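You operate a simulated robot arm through the tools that you are given. There is no shell and no other tool.

Carry out the task below with a simulated robot arm. There is one attempt and no reset: what you move stays moved.

Task
Reload the feeder with the two tabs from the white tray.
Fine: one tab a slot, the orange slide pushed home, the rocker back at HOLD.

It is judged by the outcome, as a careful person would: the job done as asked, and still so three seconds after it is handed in. It fails if anything else is knocked over, pushed out of place, dropped, spilled or broken.

Robot
A 5-joint arm with a two-finger parallel gripper, fixed in place. Base frame: the origin is at the foot of the arm, x ahead of it, y to its left, z up; the work surface is at about z = 0. Readings come in m, rad, newtons and seconds.
With the tool pointing down near the work surface it reaches from about 0.26 to 0.68 m from the base axis. Its first joint turns from -1.152 to 1.152 rad. The tool tilts only in the upright plane through the base axis and itself; it spins freely about its own axis. Payload 2.9 kg.
The tool frame sits at the grasp point between the pads (the TCP): z along the fingers, y along the line on which they close. The tips reach 0.03 m beyond it. The gripper opens to 0.11 m. The fingers are 0.02 m wide and 0.01 m thick; the gripper's body (0.048 by 0.112 m) begins 0.055 m behind the TCP.
Orientation is that of the tool frame in the base frame, as [roll, pitch, yaw] about the fixed x, y, z axes, in that order (R = Rz(yaw) Ry(pitch) Rx(roll)). With the fingers straight down and closing along the base's y, the tool's x points along the base's -x, its y along +y and its z along -z.

Tools
- The arm moves only by the tool jog_arm. Its argument "targets" is a list of rows, each a list of 7 numbers: the finger opening in m, from 0 to 0.11, then the shift along the tool's x, y, z in m, then the turn, a rotation vector about the tool's x, y, z in degrees. In form: [[gripper, dx, dy, dz, rx, ry, rz], ...]. A call has 1 to 20 rows; each row shifts and turns the commanded pose from where the row before left it, along the tool's axes as they then stand. A row lasts 0.2 s, in which the tool goes at most 0.05 m and 0.15 rad; a call with a longer step from one row to the next is refused whole, and so is a gripper value outside its range. A pose out of reach is approached as far as the arm can. The call stops where the force on the tool passes 40 N (or 10 N more than at its start, if that is more) or the arm is blocked; 0.2 s more then pass. The fingers move at their own pace (about 0.108 m/s each) and stop on an object; they squeeze with about 29 N. The grip force told is the motor's: it shows also when the fingers shut on nothing. Time passes only in rows, and 0.2 s behind the last, so rows that do not move let the fingers close. The reply holds the time, the measured pose of the TCP, the force on the tool along the base axes, the opening and the grip force, in the units named above and with some noise, with the torque about the TCP (base axes, N m) and any sound that the robot's microphone picked up.
- Cameras (640 x 400 px; columns grow to the right, rows downward): "scene" is fixed at [0.0507, -0.4637, 0.6072]; the picture's right is [0.56, -0.83, 0.00], its down [-0.54, -0.37, -0.75] and it looks along [0.62, 0.42, -0.66] (base axes); focal length 327 px, centre (320, 200). "wrist" rides on the gripper at [0.072, 0.017, -0.103] in the tool frame; the picture's right is [-0.23, 0.97, 0.00], its down [-0.76, -0.18, -0.62] and it looks along [-0.61, -0.14, 0.78] (tool axes); focal length 222 px, centre (320, 200). There is no depth. A picture from a camera that has moved, and an enlarged one, comes with that camera's place and axes in the base frame and with its lens. The place of the scene camera against the robot may be out by one fixed shift of up to 0.018 m in any direction.
- grab_frame(camera): a new picture of that camera. The clock stands still meanwhile.
- close_up(camera, box): a new picture of the part [left, top, right, bottom] of that camera's present view, enlarged. The clock stands still meanwhile.
- job_done(): hands the job in; it is judged then, once.

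Places have to be worked out from the pictures, the camera data and where the tool is seen. Open the gripper and draw the arm clear of the work before you hand the job in, unless the task says otherwise.

The tools are called as a command line: name --pt "numbers of a row" for each row, then --argument value for the rest, lists and objects as JSON in quotes. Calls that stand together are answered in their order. jog_arm: Moves the arm, as the interface text tells. Its arguments: {"type":"object","properties":{"targets":{"type":"array"}},"required":["targets"]} The other tools are called the same way: grab_frame (camera) takes a picture; close_up (camera, box) takes an enlarged picture of a part of a camera's view; job_done () hands the job in.

At the start:

```text
time: 0.0
ee_pos: [0.3873, -0.0393, 0.2733]
tcp_rot: [3.14, 0.0, 3.142]
force: [-0.5, -0.4, -0.6]
ft_torque: [-0.01, 0.01, 0.03]
opening: 0.11
grip_force: 0.1
```

scene: 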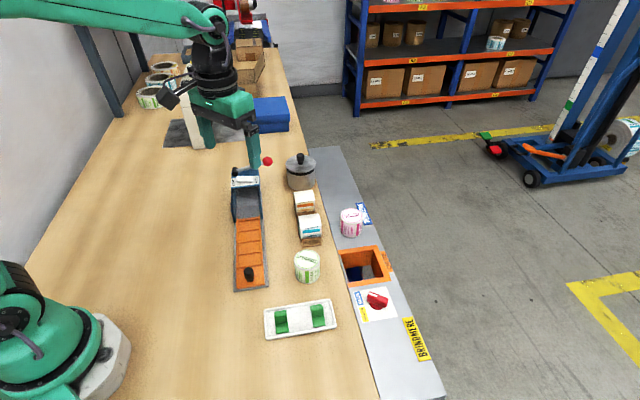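
wrist: 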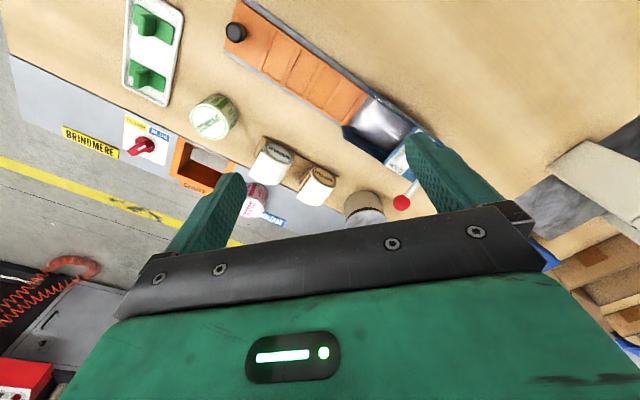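

I start by looking closer at the feeder, the tray and the rocker, before moving anything.

close_up --camera "scene" --box '[210, 140, 330, 220]'

close_up --camera "scene" --box '[210, 210, 330, 300]'

close_up --camera "scene" --box '[240, 240, 440, 370]'

close_up --camera "wrist" --box '[220, 0, 460, 150]'

close_up --camera "wrist" --box '[40, 0, 280, 200]'

```text
5.00 times, centred on (270, 180) of scene
camera zoom: at [0.0507, -0.4637, 0.6072], right [0.56, -0.83, 0.0], down [-0.54, -0.37, -0.75], along [0.62, 0.42, -0.66], focal length 1634 px, centre (570, 300)
```

zoom: 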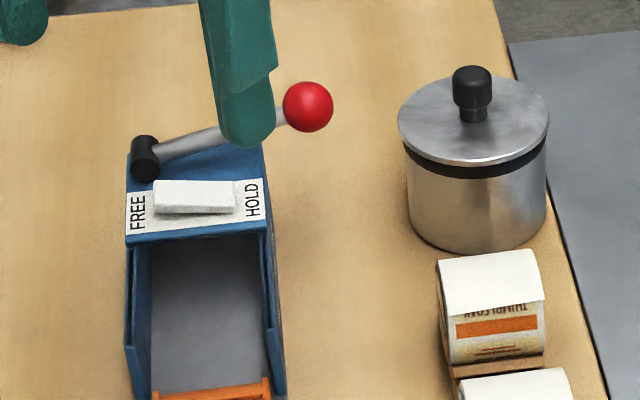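

```text
4.44 times, centred on (270, 255) of scene
camera zoom: at [0.0507, -0.4637, 0.6072], right [0.56, -0.83, 0.0], down [-0.54, -0.37, -0.75], along [0.62, 0.42, -0.66], focal length 1452 px, centre (542, -44)
```

zoom: 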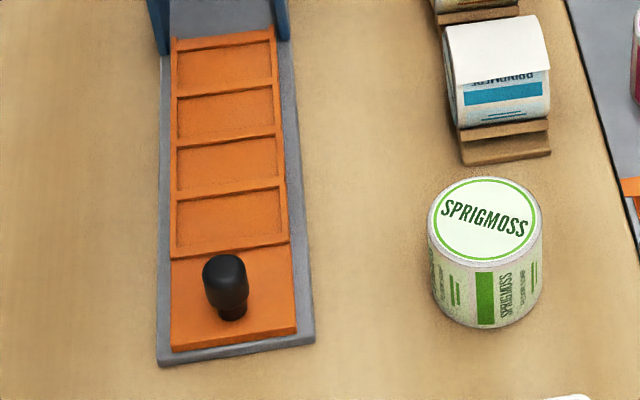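

```text
3.08 times, centred on (340, 305) of scene
camera zoom: at [0.0507, -0.4637, 0.6072], right [0.56, -0.83, 0.0], down [-0.54, -0.37, -0.75], along [0.62, 0.42, -0.66], focal length 1005 px, centre (258, -123)
```

zoom: 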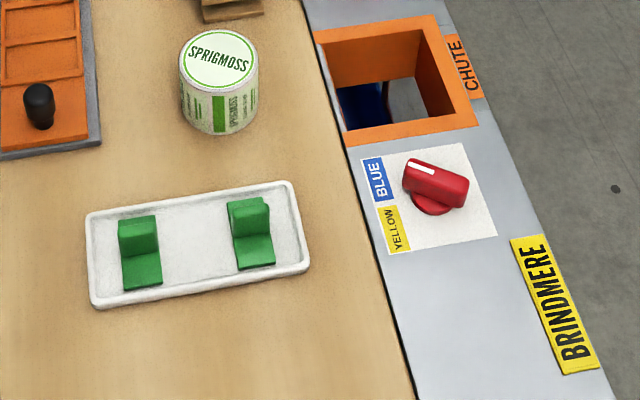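

```text
2.67 times, centred on (340, 75) of wrist
camera zoom: at [0.3158, -0.0212, 0.3754], right [0.23, 0.97, 0.0], down [0.76, -0.18, 0.62], along [0.61, -0.14, -0.78], focal length 592 px, centre (267, 533)
```

zoom: 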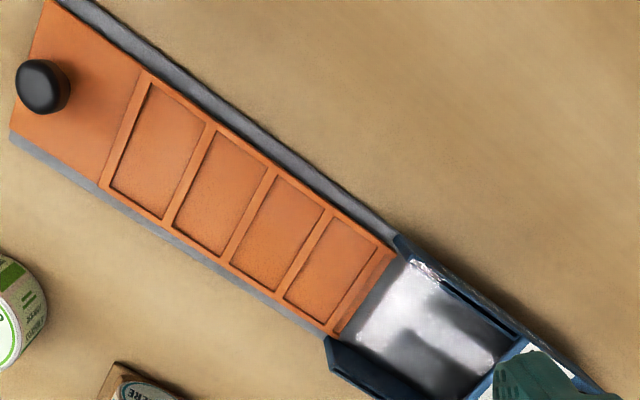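

```text
2.00 times, centred on (160, 100) of wrist
camera zoom: at [0.3158, -0.0212, 0.3754], right [0.23, 0.97, 0.0], down [0.76, -0.18, 0.62], along [0.61, -0.14, -0.78], focal length 444 px, centre (640, 400)
```

zoom: 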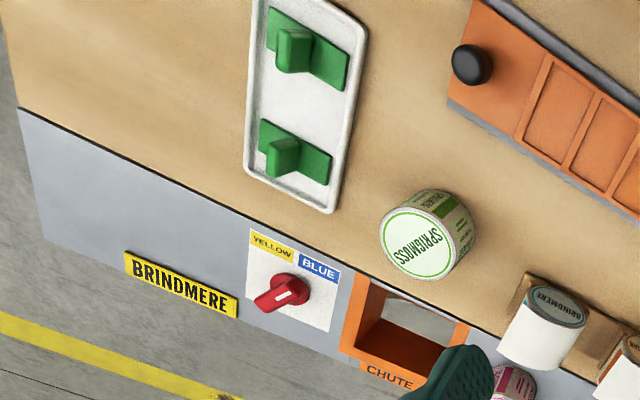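

The tray with two green tabs is at about (0.27..0.32, -0.23..-0.28), and the feeder runs diagonally (about 46°) from its knob near (0.30,-0.12) to the blue housing near (0.47,0.05). I move high toward the tray to see the tabs better.

jog_arm --pt "0.11 0.016 -0.034 0.008 0 0 0" --pt "0.11 0.016 -0.034 0.008 0 0 0" --pt "0.11 0.016 -0.034 0.008 0 0 0" --pt "0.11 0.016 -0.034 0.008 0 0 0" --pt "0.11 0.016 -0.034 0.008 0 0 0" --pt "0.11 0 0 0 0 0 0"

grab_frame --camera "wrist"

grab_frame --camera "scene"

```text
time: 1.4
ee_pos: [0.3064, -0.2126, 0.2336]
tcp_rot: [3.141, 0.001, -3.14]
force: [0.0, 0.1, 0.4]
ft_torque: [0.0, 0.04, -0.02]
opening: 0.1101
grip_force: 0.1
```

```text
taken
camera wrist: at [0.2348, -0.1953, 0.337], right [0.23, 0.97, 0.0], down [0.76, -0.18, 0.62], along [0.61, -0.14, -0.78], focal length 222 px, centre (320, 200)
```

wrist: 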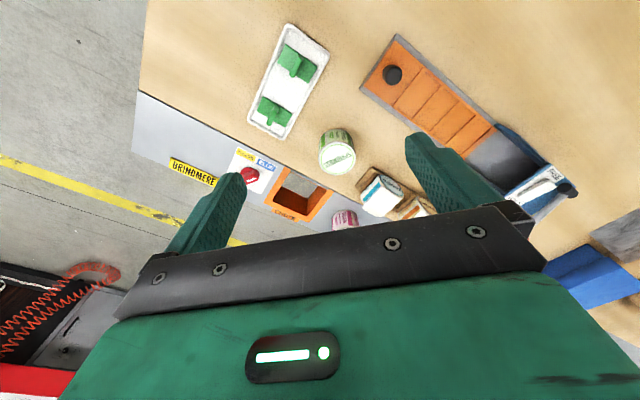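

```text
taken
```

scene: 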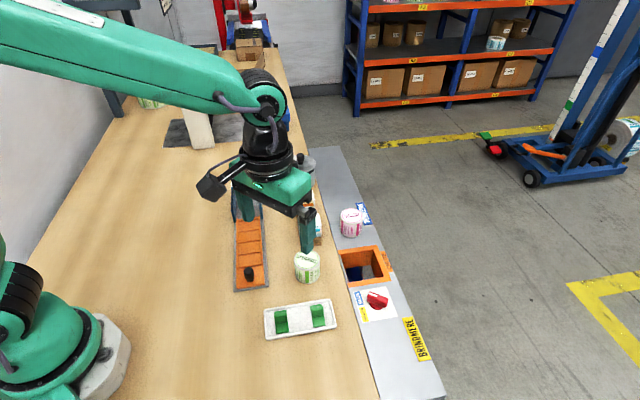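

The tray and feeder are both in the wrist view now. I zoom in on both.

close_up --camera "wrist" --box '[235, 15, 345, 145]'

close_up --camera "wrist" --box '[350, 30, 500, 160]'

close_up --camera "wrist" --box '[460, 110, 600, 230]'

```text
3.08 times, centred on (290, 80) of wrist
camera zoom: at [0.2348, -0.1953, 0.337], right [0.23, 0.97, 0.0], down [0.76, -0.18, 0.62], along [0.61, -0.14, -0.78], focal length 684 px, centre (412, 569)
```

zoom: 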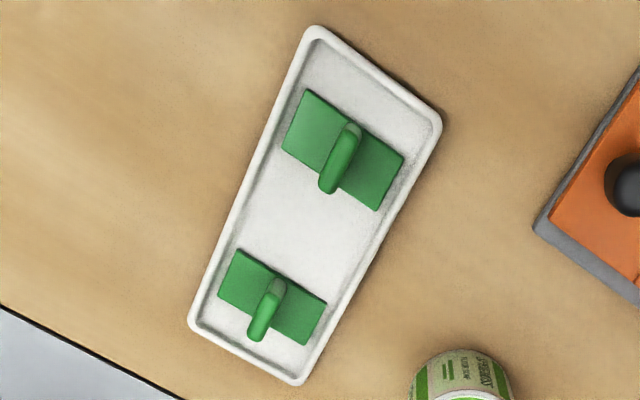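

```text
3.08 times, centred on (425, 95) of wrist
camera zoom: at [0.2348, -0.1953, 0.337], right [0.23, 0.97, 0.0], down [0.76, -0.18, 0.62], along [0.61, -0.14, -0.78], focal length 684 px, centre (-3, 523)
```

zoom: 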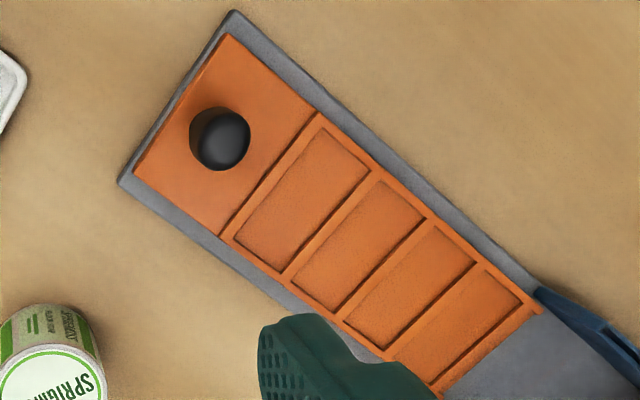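

```text
3.33 times, centred on (530, 170) of wrist
camera zoom: at [0.2348, -0.1953, 0.337], right [0.23, 0.97, 0.0], down [0.76, -0.18, 0.62], along [0.61, -0.14, -0.78], focal length 740 px, centre (-380, 300)
```

zoom: 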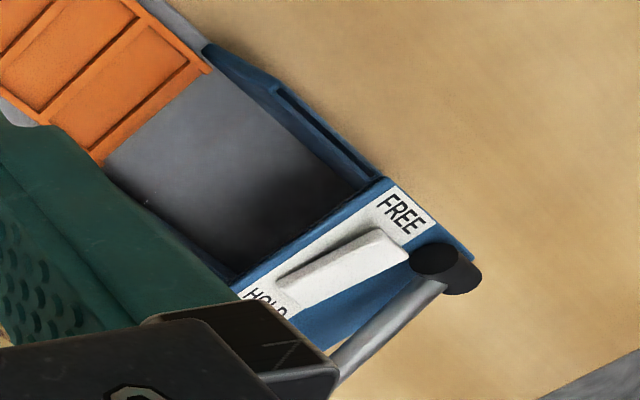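

Tabs have plates about 44×24 mm with a fin across the middle; slots are about 48×26 mm, with their long side across the slide. Now I move over the housing to understand the rocker and the red-ball lever.

jog_arm --pt "0.05 -0.0277 0.0347 -0.0023 0 0 0" --pt "0.05 -0.0277 0.0347 -0.0023 0 0 0" --pt "0.05 -0.0277 0.0347 -0.0023 0 0 0" --pt "0.05 -0.0277 0.0347 -0.0023 0 0 0" --pt "0.05 -0.0277 0.0347 -0.0023 0 0 0" --pt "0.05 -0.0277 0.0347 -0.0023 0 0 0" --pt "0.05 -0.0277 0.0347 -0.0023 0 0 0" --pt "0.05 0 0 0 0 0 0"

grab_frame --camera "wrist"

close_up --camera "scene" --box '[210, 140, 330, 220]'

```text
time: 3.2
ee_pos: [0.5003, 0.0343, 0.2479]
tcp_rot: [-3.141, 0.001, -3.141]
force: [-0.2, 0.5, -1.0]
ft_torque: [-0.05, 0.0, 0.0]
opening: 0.05
grip_force: 0.2
```

```text
taken
camera wrist: at [0.4284, 0.0514, 0.3507], right [0.23, 0.97, 0.0], down [0.76, -0.18, 0.62], along [0.61, -0.14, -0.78], focal length 222 px, centre (320, 200)
```

wrist: 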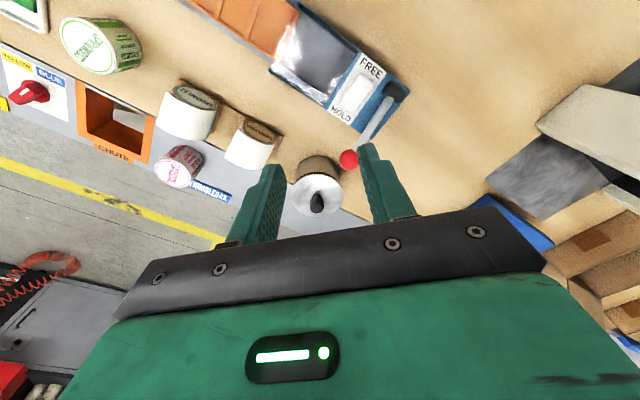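

```text
5.00 times, centred on (270, 180) of scene
camera zoom: at [0.0508, -0.4637, 0.6072], right [0.56, -0.83, 0.0], down [-0.54, -0.37, -0.75], along [0.62, 0.42, -0.66], focal length 1634 px, centre (570, 300)
```

zoom: 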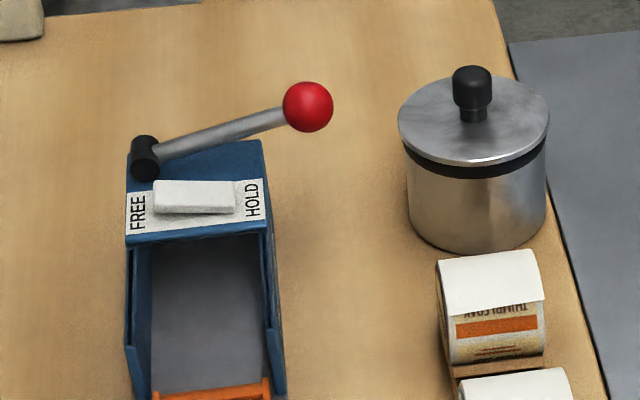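

close_up --camera "wrist" --box '[260, 20, 420, 180]'

close_up --camera "scene" --box '[225, 160, 285, 200]'

```text
2.50 times, centred on (340, 100) of wrist
camera zoom: at [0.4284, 0.0514, 0.3507], right [0.23, 0.97, 0.0], down [0.76, -0.18, 0.62], along [0.61, -0.14, -0.78], focal length 555 px, centre (270, 450)
```

zoom: 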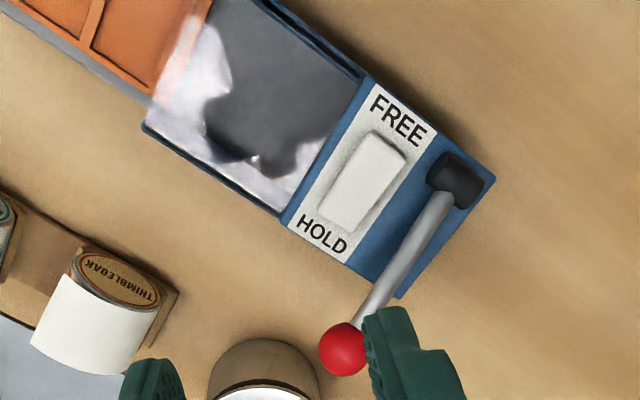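

```text
10.00 times, centred on (255, 180) of scene
camera zoom: at [0.0508, -0.4637, 0.6072], right [0.56, -0.83, 0.0], down [-0.54, -0.37, -0.75], along [0.62, 0.42, -0.66], focal length 3267 px, centre (970, 400)
```

zoom: 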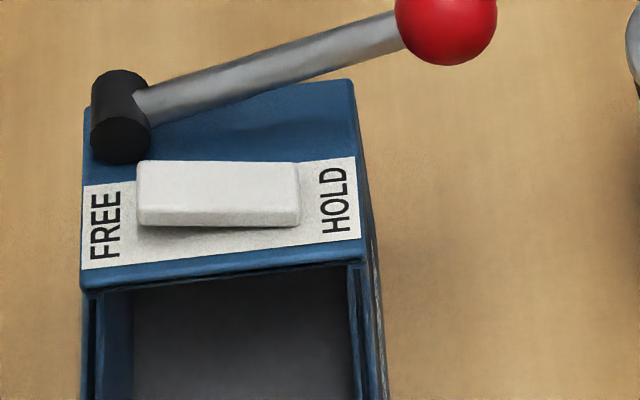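

The rocker lies with its HOLD end down (FREE end raised) on the panel at z≈0.06, around (0.504,0.078); the red-ball lever runs behind it (ball ≈ (0.577,0.056,0.088)) and I'll leave it alone. I go over tab A (≈(0.270,-0.2325)), turned so the fingers close along the tab's long side.

jog_arm --pt "0.05 0.0256 -0.0296 0.0109 0 0 0" --pt "0.05 0.0256 -0.0296 0.0109 0 0 0" --pt "0.05 0.0256 -0.0296 0.0109 0 0 0" --pt "0.05 0.0256 -0.0296 0.0109 0 0 0" --pt "0.05 0.0256 -0.0296 0.0109 0 0 0" --pt "0.05 0.0256 -0.0296 0.0109 0 0 0" --pt "0.05 0.0256 -0.0296 0.0109 0 0 0" --pt "0.05 0.0256 -0.0296 0.0109 0 0 0" --pt "0.05 0.0256 -0.0296 0.0109 0 0 0" --pt "0.05 0 0 0 0 0 7.4" --pt "0.05 0 0 0 0 0 7.4" --pt "0.05 0 0 0 0 0 7.4" --pt "0.05 0 0 0 0 0 7.4" --pt "0.05 0 0 0 0 0 7.4" --pt "0.05 0 0 0 0 0 7.4" --pt "0.05 0 0 0 0 0 0"

grab_frame --camera "wrist"

close_up --camera "wrist" --box '[220, 50, 420, 220]'

```text
time: 6.6
ee_pos: [0.2716, -0.2307, 0.1485]
tcp_rot: [3.142, 0.0, 2.366]
force: [0.3, 0.6, 0.3]
ft_torque: [-0.02, -0.05, 0.0]
opening: 0.0499
grip_force: 0.0
```

```text
taken
camera wrist: at [0.232, -0.1677, 0.2528], right [0.84, 0.54, 0.0], down [0.42, -0.66, 0.62], along [0.33, -0.53, -0.78], focal length 222 px, centre (320, 200)
```

wrist: 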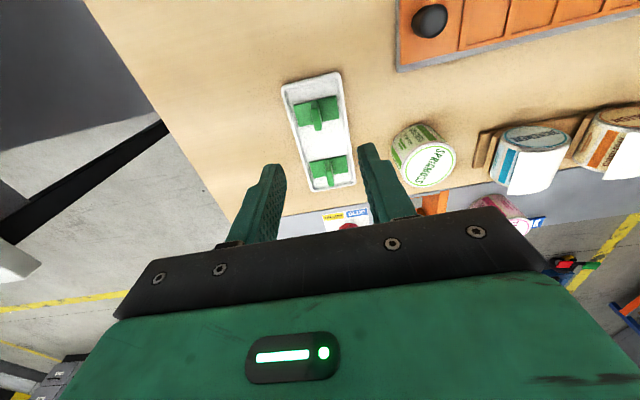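

```text
2.35 times, centred on (320, 135) of wrist
camera zoom: at [0.232, -0.1677, 0.2528], right [0.84, 0.54, 0.0], down [0.42, -0.66, 0.62], along [0.33, -0.53, -0.78], focal length 523 px, centre (320, 353)
```

zoom: 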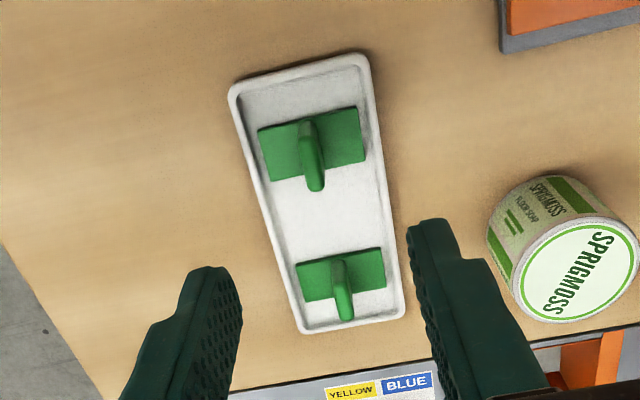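

Tab A's plate centre triangulates to (0.269,-0.2325), long side at about 45°. I centre over it, narrow the fingers to 26 mm and descend part way to check alignment.

jog_arm --pt "0.028 0.0004 -0.003 0 0 0 0" --pt "0.028 0 0 0.03 0 0 0" --pt "0.028 0 0 0.03 0 0 0" --pt "0.028 0 0 0.025 0 0 0" --pt "0.028 0 0 0 0 0 0"

grab_frame --camera "wrist"

close_up --camera "wrist" --box '[230, 90, 410, 230]'

close_up --camera "scene" --box '[240, 260, 360, 350]'

```text
time: 7.8
ee_pos: [0.2707, -0.2326, 0.0642]
tcp_rot: [-3.14, 0.0, 2.366]
force: [0.4, -0.1, 0.5]
ft_torque: [-0.01, -0.01, -0.01]
opening: 0.0281
grip_force: 0.1
```

```text
taken
camera wrist: at [0.2306, -0.1695, 0.1666], right [0.84, 0.54, 0.0], down [0.42, -0.66, 0.62], along [0.33, -0.53, -0.78], focal length 222 px, centre (320, 200)
```

wrist: 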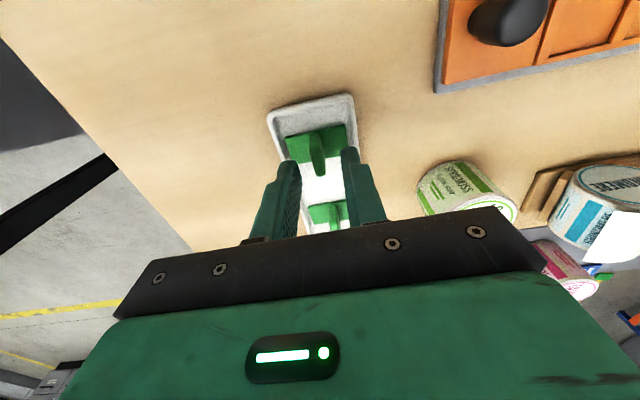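

```text
2.86 times, centred on (320, 160) of wrist
camera zoom: at [0.2306, -0.1695, 0.1666], right [0.84, 0.54, 0.0], down [0.42, -0.66, 0.62], along [0.33, -0.53, -0.78], focal length 635 px, centre (320, 314)
```

zoom: 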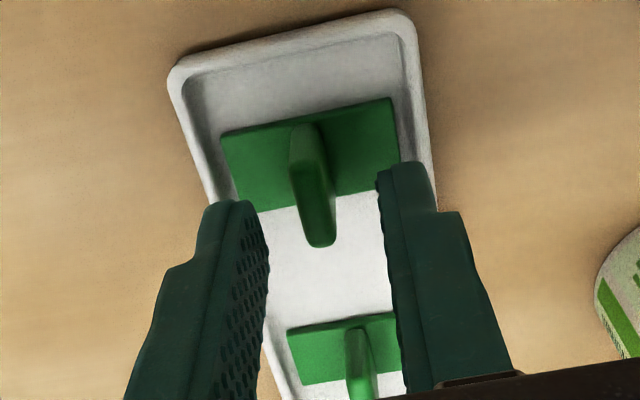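

```text
4.44 times, centred on (300, 305) of scene
camera zoom: at [0.0507, -0.4637, 0.6072], right [0.56, -0.83, 0.0], down [-0.54, -0.37, -0.75], along [0.62, 0.42, -0.66], focal length 1452 px, centre (409, -267)
```

zoom: 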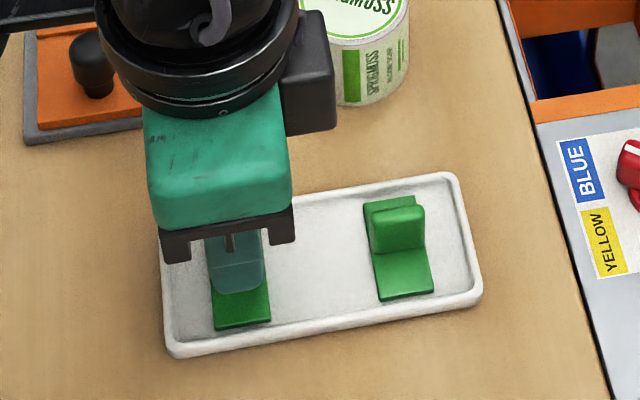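

The fin (top ≈ z 0.035, ~20 mm long) sits between the fingers, about 1.5 mm off centre. I correct and descend to TCP z≈0.045, then look again.

jog_arm --pt "0.028 0.001 -0.0015 0.01 0 0 0" --pt "0.028 0 0 0.01 0 0 0" --pt "0.028 0 0 0 0 0 0"

close_up --camera "wrist" --box '[230, 90, 410, 230]'

close_up --camera "scene" --box '[260, 290, 320, 340]'

```text
time: 8.6
ee_pos: [0.2674, -0.2336, 0.0446]
tcp_rot: [-3.141, 0.001, 2.366]
force: [-0.3, -0.2, -0.3]
ft_torque: [-0.03, -0.05, 0.0]
opening: 0.028
grip_force: 0.0
```

```text
2.86 times, centred on (320, 160) of wrist
camera zoom: at [0.2278, -0.1709, 0.1481], right [0.84, 0.54, 0.0], down [0.42, -0.66, 0.62], along [0.33, -0.53, -0.78], focal length 635 px, centre (320, 314)
```

zoom: 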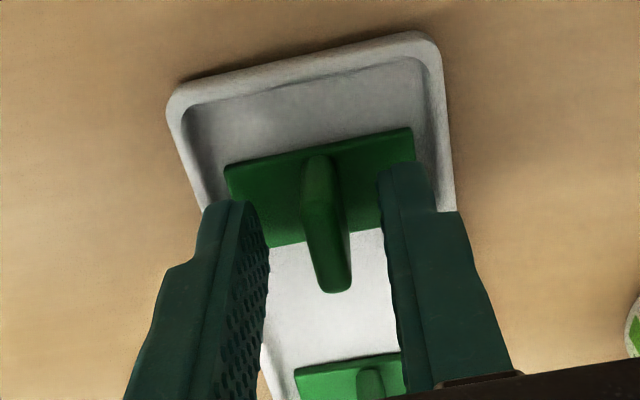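

```text
8.00 times, centred on (290, 315) of scene
camera zoom: at [0.0507, -0.4637, 0.6072], right [0.56, -0.83, 0.0], down [-0.54, -0.37, -0.75], along [0.62, 0.42, -0.66], focal length 2614 px, centre (560, -720)
```

zoom: 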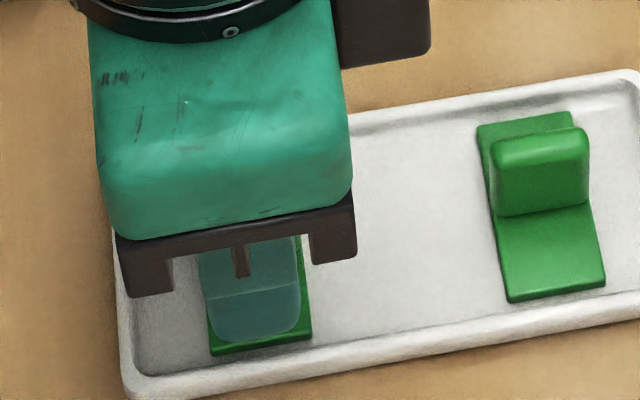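

The fin is well between the pads with tips roughly 5–8 mm above the plate. I lower 2 mm more and close on the fin.

jog_arm --pt "0.028 0 0 0.002 0 0 0" --pt "0.012 0 0 0 0 0 0" --pt "0.0 0 0 0 0 0 0" --pt "0.0 0 0 0 0 0 0" --pt "0.0 0 0 0 0 0 0"

close_up --camera "wrist" --box '[230, 90, 410, 230]'

```text
time: 9.8
ee_pos: [0.2668, -0.2336, 0.0421]
tcp_rot: [-3.141, -0.001, 2.367]
force: [-0.2, -0.5, 0.4]
ft_torque: [-0.02, 0.02, 0.02]
opening: 0.0056
grip_force: 29.2
```

```text
2.86 times, centred on (320, 160) of wrist
camera zoom: at [0.2276, -0.1708, 0.1463], right [0.84, 0.54, 0.0], down [0.42, -0.66, 0.62], along [0.33, -0.53, -0.78], focal length 635 px, centre (320, 314)
```

zoom: 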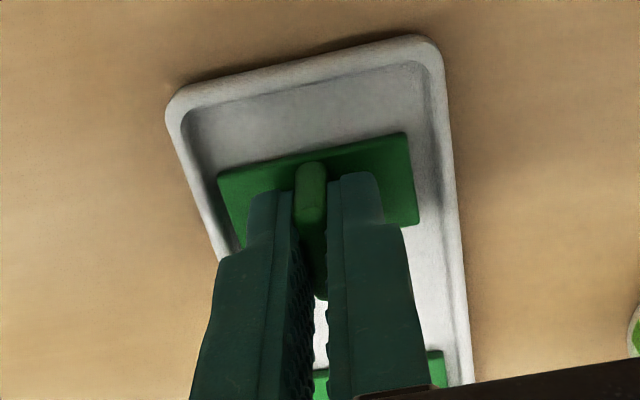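

Gripped: the fin is 5.6 mm thick and held at 29 N. I lift, carry to above slot 2 (≈(0.365,-0.062)) and turn the tool by about -89.5° so the tab's long side lies across the slide.

jog_arm --pt "0.0 0 0 -0.02 0 0 0" --pt "0.0 0 0 -0.03 0 0 0" --pt "0.0 0 0 -0.03 0 0 0" --pt "0.0 0 0 -0.02 0 0 0" --pt "0.0 0.0101 0.0381 0 0 0 0" --pt "0.0 0.0101 0.0381 0 0 0 0" --pt "0.0 0.0101 0.0381 0 0 0 0" --pt "0.0 0.0101 0.0381 0 0 0 0" --pt "0.0 0.0101 0.0381 0 0 0 0" --pt "0.0 0 0 0 0 0 -8.13" --pt "0.0 0 0 0 0 0 -8.13" --pt "0.0 0 0 0 0 0 -8.13" --pt "0.0 0 0 0 0 0 -8.13" --pt "0.0 0 0 0 0 0 -8.13" --pt "0.0 0 0 0 0 0 -8.13" --pt "0.0 0 0 0 0 0 -8.13" --pt "0.0 0 0 0 0 0 -8.13" --pt "0.0 0 0 0 0 0 -8.13" --pt "0.0 0 0 0 0 0 -8.13" --pt "0.0 0 0 0 0 0 -8.13"

grab_frame --camera "wrist"

grab_frame --camera "scene"

close_up --camera "wrist" --box '[220, 30, 420, 200]'

```text
time: 14.0
ee_pos: [0.3654, -0.0622, 0.1438]
tcp_rot: [3.14, -0.001, -2.353]
force: [-0.3, -0.7, -0.3]
ft_torque: [0.04, 0.0, 0.01]
opening: 0.006
grip_force: 29.2
```

```text
taken
camera wrist: at [0.3025, -0.1011, 0.2474], right [-0.53, 0.85, 0.0], down [0.66, 0.42, 0.62], along [0.53, 0.33, -0.78], focal length 222 px, centre (320, 200)
```

wrist: 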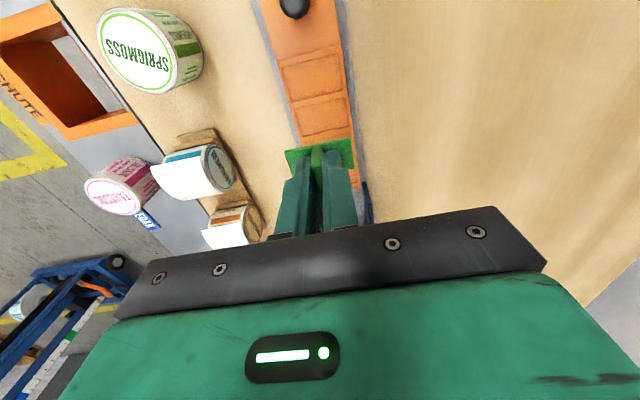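

```text
taken
```

scene: 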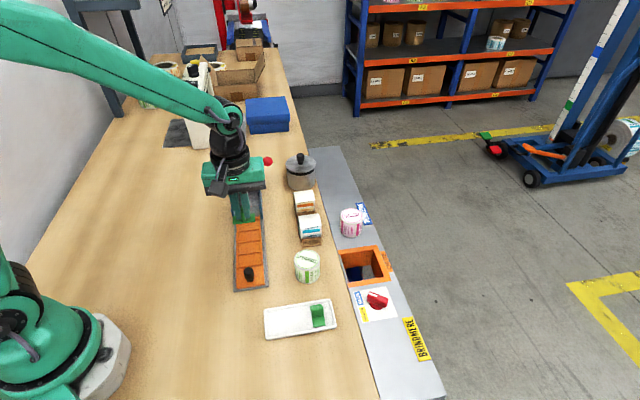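

```text
2.35 times, centred on (320, 115) of wrist
camera zoom: at [0.3025, -0.1011, 0.2474], right [-0.53, 0.85, 0.0], down [0.66, 0.42, 0.62], along [0.53, 0.33, -0.78], focal length 523 px, centre (320, 400)
```

zoom: 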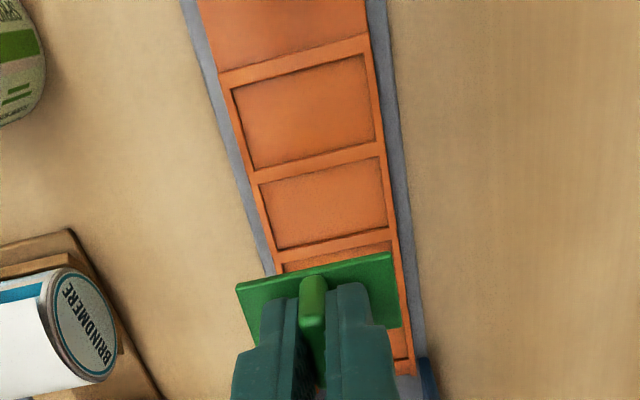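

Tab A is held square, plate centre almost exactly under the TCP. Slot 2's centre works out to about (0.366,-0.058), so I shift ~4 mm and lower to TCP z≈0.075 for a check.

jog_arm --pt "0.0 -0.003 0.0023 0 0 0 0" --pt "0.0 0 0 0.025 0 0 0" --pt "0.0 0 0 0.025 0 0 0" --pt "0.0 0 0 0.018 0 0 0" --pt "0.0 0 0 0 0 0 0"

close_up --camera "wrist" --box '[220, 30, 420, 200]'

close_up --camera "scene" --box '[220, 190, 300, 290]'

```text
time: 15.2
ee_pos: [0.3661, -0.0584, 0.0718]
tcp_rot: [3.14, -0.001, -2.354]
force: [1.2, -0.3, -0.2]
ft_torque: [0.01, 0.02, 0.0]
opening: 0.006
grip_force: 28.8
```

```text
2.35 times, centred on (320, 115) of wrist
camera zoom: at [0.3031, -0.098, 0.1759], right [-0.53, 0.85, 0.0], down [0.66, 0.41, 0.62], along [0.53, 0.33, -0.78], focal length 523 px, centre (320, 400)
```

zoom: 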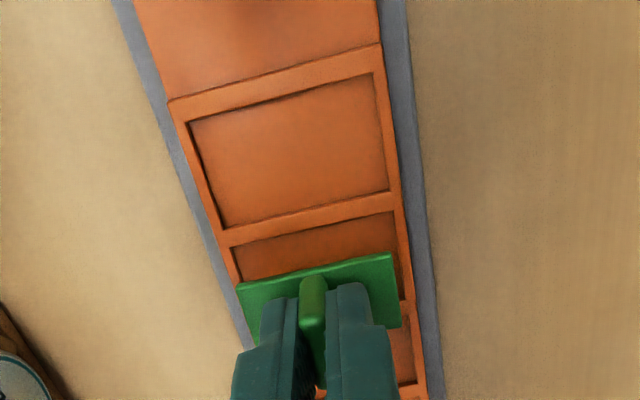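

```text
4.00 times, centred on (260, 240) of scene
camera zoom: at [0.0507, -0.4637, 0.6072], right [0.56, -0.83, 0.0], down [-0.54, -0.37, -0.75], along [0.62, 0.42, -0.66], focal length 1307 px, centre (560, 40)
```

zoom: 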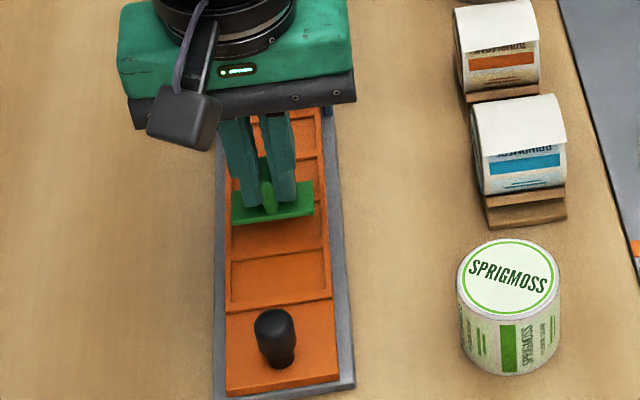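

Recomputed slot 2 centre (0.3667,-0.0583); the plate centre is within 1 mm and clearance is ~3 mm per side. I lower slowly, reading force.

jog_arm --pt "0.0 -0.0005 0 0.008 0 0 0" --pt "0.0 0 0 0.007 0 0 0" --pt "0.0 0 0 0 0 0 0"

close_up --camera "wrist" --box '[220, 30, 420, 200]'

close_up --camera "scene" --box '[230, 210, 290, 260]'

```text
time: 16.0
ee_pos: [0.3667, -0.0597, 0.058]
tcp_rot: [3.141, 0.001, -2.354]
force: [-0.2, 0.8, -0.2]
ft_torque: [-0.01, 0.02, 0.01]
opening: 0.0056
grip_force: 29.1
```

```text
2.35 times, centred on (320, 115) of wrist
camera zoom: at [0.3036, -0.0982, 0.1623], right [-0.53, 0.85, 0.0], down [0.66, 0.41, 0.62], along [0.53, 0.33, -0.78], focal length 523 px, centre (320, 400)
```

zoom: 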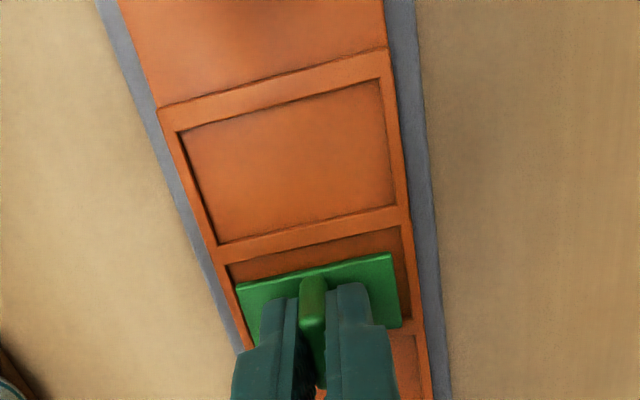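

```text
8.00 times, centred on (260, 235) of scene
camera zoom: at [0.0507, -0.4637, 0.6072], right [0.56, -0.83, 0.0], down [-0.54, -0.37, -0.75], along [0.62, 0.42, -0.66], focal length 2614 px, centre (800, -80)
```

zoom: 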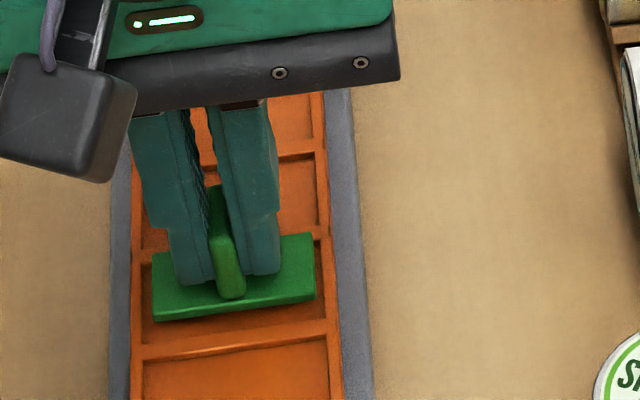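

Alignment still looks good in both views. I continue lowering in small steps until contact.

jog_arm --pt "0.0 0 0 0.003 0 0 0" --pt "0.0 0 0 0.003 0 0 0" --pt "0.0 0 0 0 0 0 0"

close_up --camera "wrist" --box '[220, 30, 420, 200]'

close_up --camera "scene" --box '[230, 210, 290, 260]'

```text
time: 16.8
ee_pos: [0.3675, -0.0587, 0.0546]
tcp_rot: [-3.141, 0.002, -2.354]
force: [0.0, 0.6, 8.4]
ft_torque: [0.03, 0.0, 0.01]
opening: 0.0059
grip_force: 29.3
```

```text
2.35 times, centred on (320, 115) of wrist
camera zoom: at [0.3042, -0.0975, 0.1576], right [-0.53, 0.85, 0.0], down [0.66, 0.41, 0.62], along [0.53, 0.33, -0.78], focal length 523 px, centre (320, 400)
```

zoom: 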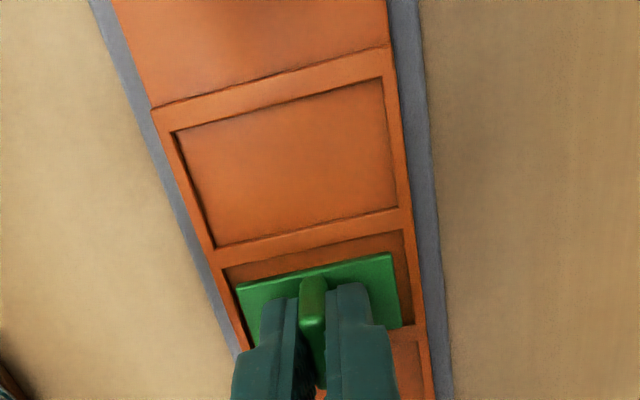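

```text
8.00 times, centred on (260, 235) of scene
camera zoom: at [0.0507, -0.4637, 0.6072], right [0.56, -0.83, 0.0], down [-0.54, -0.37, -0.75], along [0.62, 0.42, -0.66], focal length 2614 px, centre (800, -80)
```

zoom: 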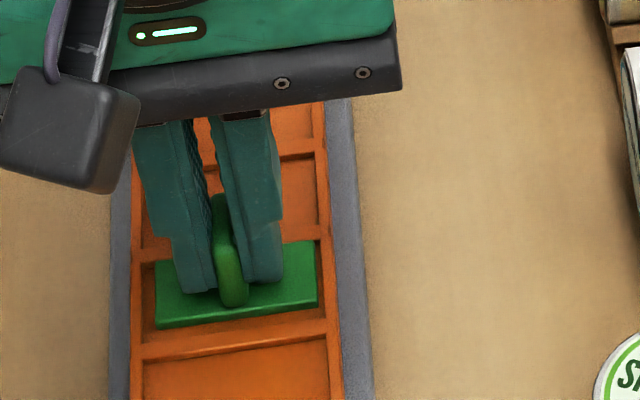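

Contact at TCP z≈0.0546 with 8 N. My corner estimates say the plate is ~1.5 mm toward the far and left walls; I zoom in to check whether it sits on the pocket floor.

close_up --camera "wrist" --box '[275, 120, 375, 190]'

close_up --camera "scene" --box '[242, 230, 278, 258]'

```text
5.71 times, centred on (325, 155) of wrist
camera zoom: at [0.3042, -0.0975, 0.1576], right [-0.53, 0.85, 0.0], down [0.66, 0.41, 0.62], along [0.53, 0.33, -0.78], focal length 1269 px, centre (291, 457)
```

zoom: 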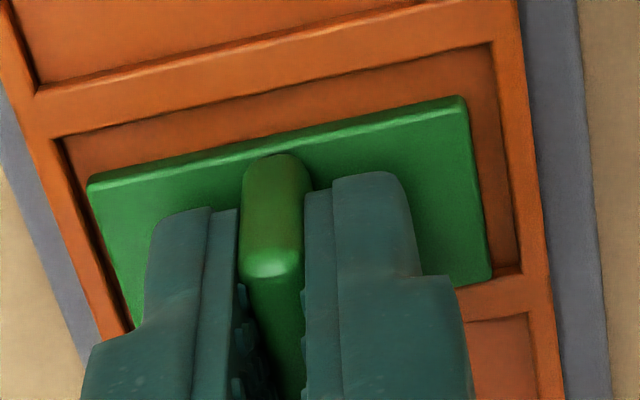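

```text
14.29 times, centred on (260, 244) of scene
camera zoom: at [0.0507, -0.4637, 0.6072], right [0.56, -0.83, 0.0], down [-0.54, -0.37, -0.75], along [0.62, 0.42, -0.66], focal length 4668 px, centre (1177, -429)
```

zoom: 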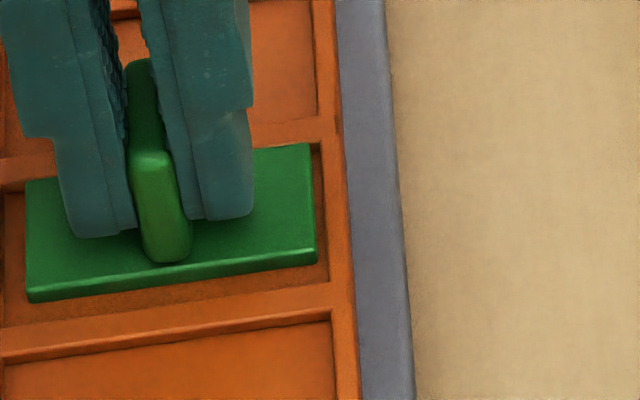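

The far edge of the plate is very close to (possibly on) the far rail. I lift 3 mm, shift 2 mm toward the knob and 1.5 mm to the right side, and lower again to compare the contact height.

jog_arm --pt "0.0 0 0 -0.004 0 0 0" --pt "0.0 0.002 0.0015 0 0 0 0" --pt "0.0 0 0 0.002 0 0 0" --pt "0.0 0 0 0.002 0 0 0" --pt "0.0 0 0 0.0 0 0 0"

close_up --camera "wrist" --box '[275, 120, 375, 190]'

close_up --camera "scene" --box '[242, 230, 278, 258]'

```text
time: 18.0
ee_pos: [0.3625, -0.0586, 0.0554]
tcp_rot: [3.141, 0.001, -2.356]
force: [0.8, -0.4, 0.2]
ft_torque: [-0.01, 0.02, 0.0]
opening: 0.0057
grip_force: 29.1
```

```text
5.71 times, centred on (325, 155) of wrist
camera zoom: at [0.3, -0.0977, 0.1579], right [-0.53, 0.85, 0.0], down [0.66, 0.41, 0.62], along [0.53, 0.33, -0.78], focal length 1269 px, centre (291, 457)
```

zoom: 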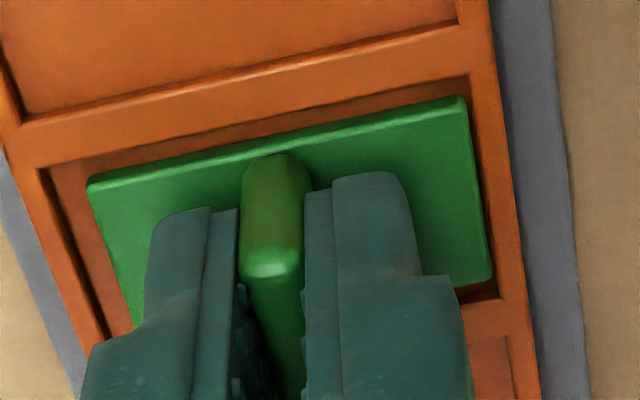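

```text
14.29 times, centred on (260, 244) of scene
camera zoom: at [0.0507, -0.4637, 0.6072], right [0.56, -0.83, 0.0], down [-0.54, -0.37, -0.75], along [0.62, 0.42, -0.66], focal length 4668 px, centre (1177, -429)
```

zoom: 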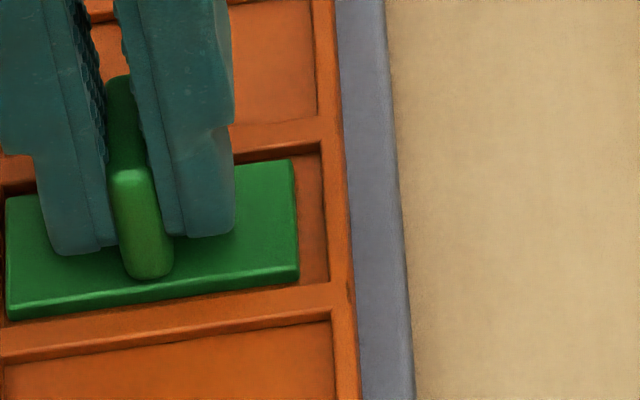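

Now gaps are visible on the near and far side, no contact yet. I nudge back 1.2 mm to the left to centre and lower until it touches.

jog_arm --pt "0.0 -0.0003 -0.0013 0 0 0 0" --pt "0.0 0 0 0.0015 0 0 0" --pt "0.0 0 0 0.0015 0 0 0" --pt "0.0 0 0 0.0 0 0 0"

close_up --camera "wrist" --box '[275, 120, 375, 190]'

close_up --camera "scene" --box '[242, 230, 278, 258]'

```text
time: 19.0
ee_pos: [0.3652, -0.0593, 0.0507]
tcp_rot: [-3.137, 0.002, -2.355]
force: [-1.6, 1.6, 24.8]
ft_torque: [0.06, 0.03, -0.02]
opening: 0.0059
grip_force: 29.3
```

```text
5.71 times, centred on (325, 155) of wrist
camera zoom: at [0.3016, -0.0987, 0.1544], right [-0.53, 0.85, 0.0], down [0.66, 0.41, 0.63], along [0.53, 0.33, -0.78], focal length 1269 px, centre (291, 457)
```

zoom: 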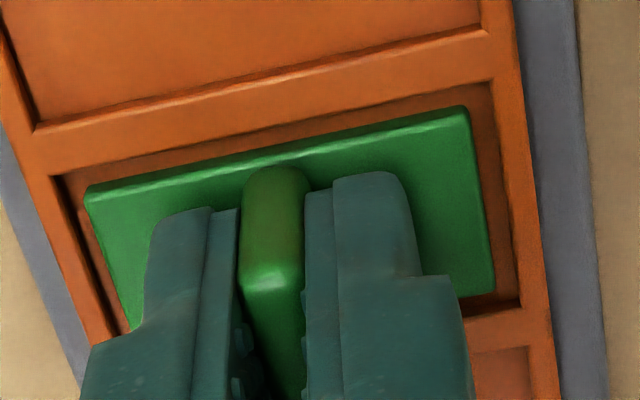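

```text
14.29 times, centred on (260, 244) of scene
camera zoom: at [0.0506, -0.4637, 0.6072], right [0.56, -0.83, 0.0], down [-0.54, -0.37, -0.75], along [0.62, 0.42, -0.66], focal length 4668 px, centre (1177, -429)
```

zoom: 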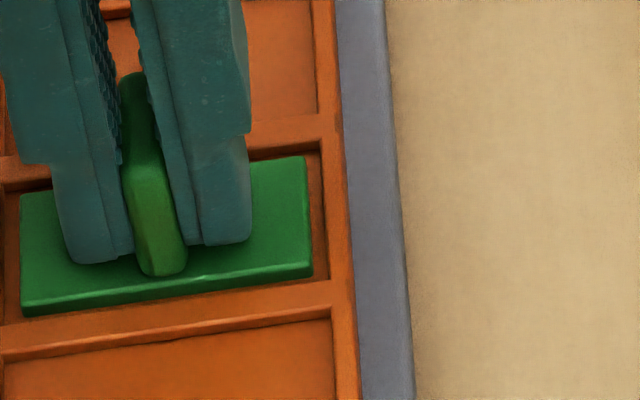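

It went 4 mm deeper (TCP z 0.0507) and now bears on the pocket floor with gaps all round — seated. I ease off 1 mm, open modestly and rise.

jog_arm --pt "0.0 0 0 -0.0012 0 0 0" --pt "0.0 0 0 0 0 0 0" --pt "0.012 0 0 0 0 0 0" --pt "0.022 0 0 0 0 0 0" --pt "0.022 0 0 -0.02 0 0 0" --pt "0.022 0 0 -0.03 0 0 0" --pt "0.03 0 0 -0.03 0 0 0" --pt "0.03 0 0 0 0 0 0"

grab_frame --camera "wrist"

close_up --camera "wrist" --box '[240, 30, 400, 150]'

close_up --camera "scene" --box '[230, 210, 290, 260]'

```text
time: 20.8
ee_pos: [0.364, -0.0596, 0.1338]
tcp_rot: [3.141, -0.001, -2.355]
force: [0.3, -0.1, 0.4]
ft_torque: [0.02, 0.02, 0.0]
opening: 0.0299
grip_force: 0.1
```

```text
taken
camera wrist: at [0.3007, -0.0991, 0.2371], right [-0.53, 0.85, 0.0], down [0.66, 0.41, 0.62], along [0.53, 0.33, -0.78], focal length 222 px, centre (320, 200)
```

wrist: 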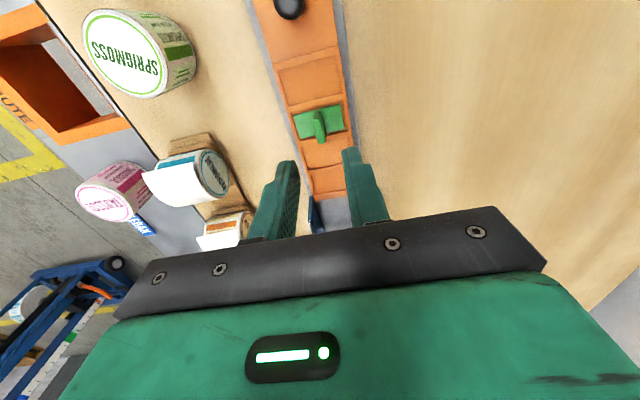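

```text
3.33 times, centred on (320, 90) of wrist
camera zoom: at [0.3007, -0.0991, 0.2371], right [-0.53, 0.85, 0.0], down [0.66, 0.41, 0.62], along [0.53, 0.33, -0.78], focal length 740 px, centre (320, 567)
```

zoom: 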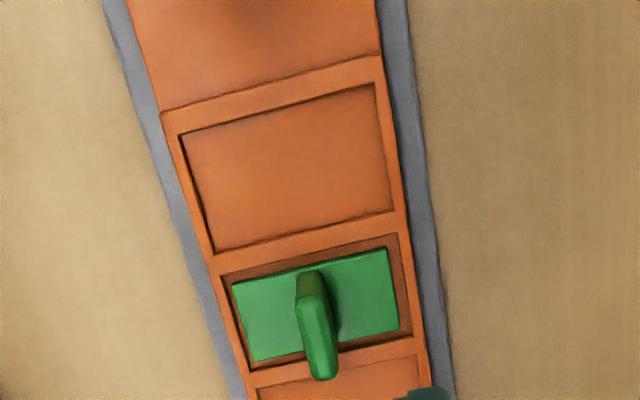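

```text
8.00 times, centred on (260, 235) of scene
camera zoom: at [0.0507, -0.4637, 0.6072], right [0.56, -0.83, 0.0], down [-0.54, -0.37, -0.75], along [0.62, 0.42, -0.66], focal length 2614 px, centre (800, -80)
```

zoom: 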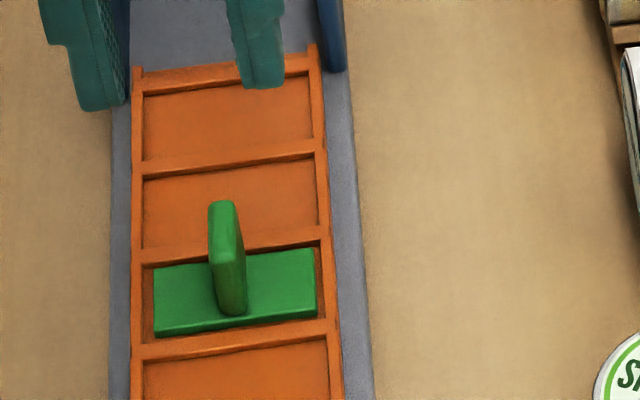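

Tab A sits squarely in slot 2 with clear gaps all around. Now I go for tab B at ≈(0.318,-0.2815), turning the tool back.

jog_arm --pt "0.03 0.0379 -0.0249 -0.003 0 0 0" --pt "0.03 0.0379 -0.0249 -0.003 0 0 0" --pt "0.03 0.0379 -0.0249 -0.003 0 0 0" --pt "0.03 0.0379 -0.0249 -0.003 0 0 0" --pt "0.03 0.0379 -0.0249 -0.003 0 0 0" --pt "0.03 0 0 0 0 0 8.15" --pt "0.03 0 0 0 0 0 8.15" --pt "0.03 0 0 0 0 0 8.15" --pt "0.03 0 0 0 0 0 8.15" --pt "0.03 0 0 0 0 0 8.15" --pt "0.03 0 0 0 0 0 8.15" --pt "0.03 0 0 0 0 0 8.15" --pt "0.03 0 0 0 0 0 8.15" --pt "0.03 0 0 0 0 0 8.15" --pt "0.03 0 0 0 0 0 8.15" --pt "0.03 0 0 0 0 0 8.15" --pt "0.03 0 0 0 0 0 0"

grab_frame --camera "wrist"

close_up --camera "wrist" --box '[240, 60, 400, 180]'

```text
time: 24.4
ee_pos: [0.3187, -0.2809, 0.1475]
tcp_rot: [3.141, 0.001, 2.363]
force: [0.1, 0.3, -0.1]
ft_torque: [-0.02, -0.02, -0.01]
opening: 0.0302
grip_force: 0.1
```

```text
taken
camera wrist: at [0.2795, -0.2185, 0.2509], right [0.85, 0.53, 0.0], down [0.42, -0.66, 0.62], along [0.33, -0.53, -0.78], focal length 222 px, centre (320, 200)
```

wrist: 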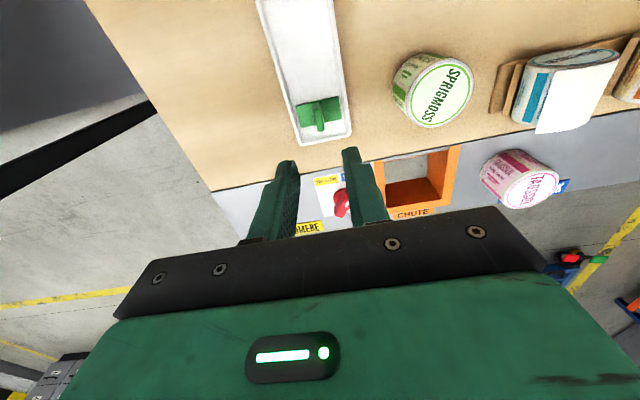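

```text
3.33 times, centred on (320, 120) of wrist
camera zoom: at [0.2795, -0.2185, 0.2509], right [0.85, 0.53, 0.0], down [0.42, -0.66, 0.62], along [0.33, -0.53, -0.78], focal length 740 px, centre (320, 467)
```

zoom: 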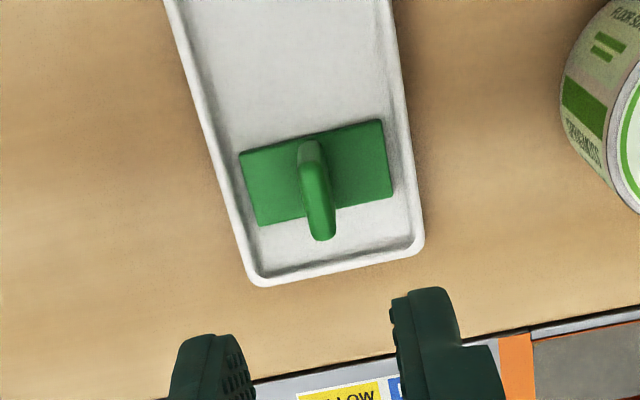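

Tab B's plate centre computes to (0.3189,-0.2829) at ~45°. I centre on it and descend to just above the fin to check.

jog_arm --pt "0.028 -0.0014 -0.0012 0 0 0 0" --pt "0.028 0 0 0.03 0 0 0" --pt "0.028 0 0 0.03 0 0 0" --pt "0.028 0 0 0.023 0 0 0" --pt "0.028 0 0 0 0 0 0"

close_up --camera "wrist" --box '[230, 90, 410, 230]'

```text
time: 25.6
ee_pos: [0.3177, -0.2833, 0.0626]
tcp_rot: [-3.141, 0.0, 2.364]
force: [0.1, -0.8, 0.1]
ft_torque: [-0.01, -0.01, -0.01]
opening: 0.0278
grip_force: 0.0
```

```text
2.86 times, centred on (320, 160) of wrist
camera zoom: at [0.2791, -0.2203, 0.1669], right [0.85, 0.53, 0.0], down [0.42, -0.66, 0.62], along [0.33, -0.53, -0.78], focal length 635 px, centre (320, 314)
```

zoom: 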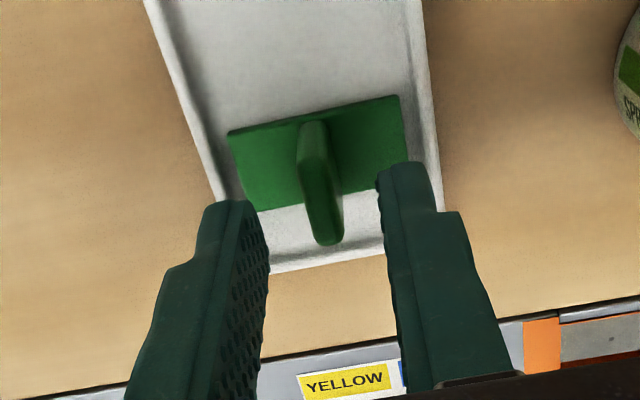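

Fin centred between the pads, same geometry as for tab A. I descend to TCP z≈0.042 and close.

jog_arm --pt "0.028 0.0005 0 0.01 0 0 0" --pt "0.028 0 0 0.0105 0 0 0" --pt "0.028 0 0 0 0 0 0" --pt "0.012 0 0 0 0 0 0" --pt "0.0 0 0 0 0 0 0" --pt "0.0 0 0 0 0 0 0" --pt "0.0 0 0 0 0 0 0"

close_up --camera "wrist" --box '[230, 90, 410, 230]'

```text
time: 27.2
ee_pos: [0.317, -0.2831, 0.0431]
tcp_rot: [-3.141, 0.0, 2.363]
force: [-0.2, 0.4, 0.0]
ft_torque: [0.05, 0.03, 0.03]
opening: 0.0055
grip_force: 28.6
```

```text
2.86 times, centred on (320, 160) of wrist
camera zoom: at [0.2786, -0.2208, 0.1472], right [0.85, 0.53, 0.0], down [0.42, -0.66, 0.62], along [0.33, -0.53, -0.78], focal length 635 px, centre (320, 314)
```

zoom: 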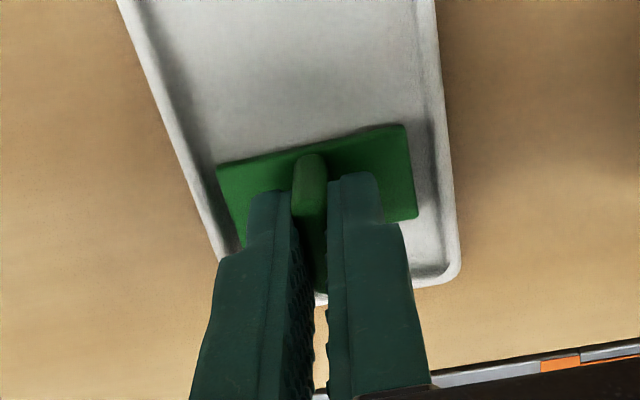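

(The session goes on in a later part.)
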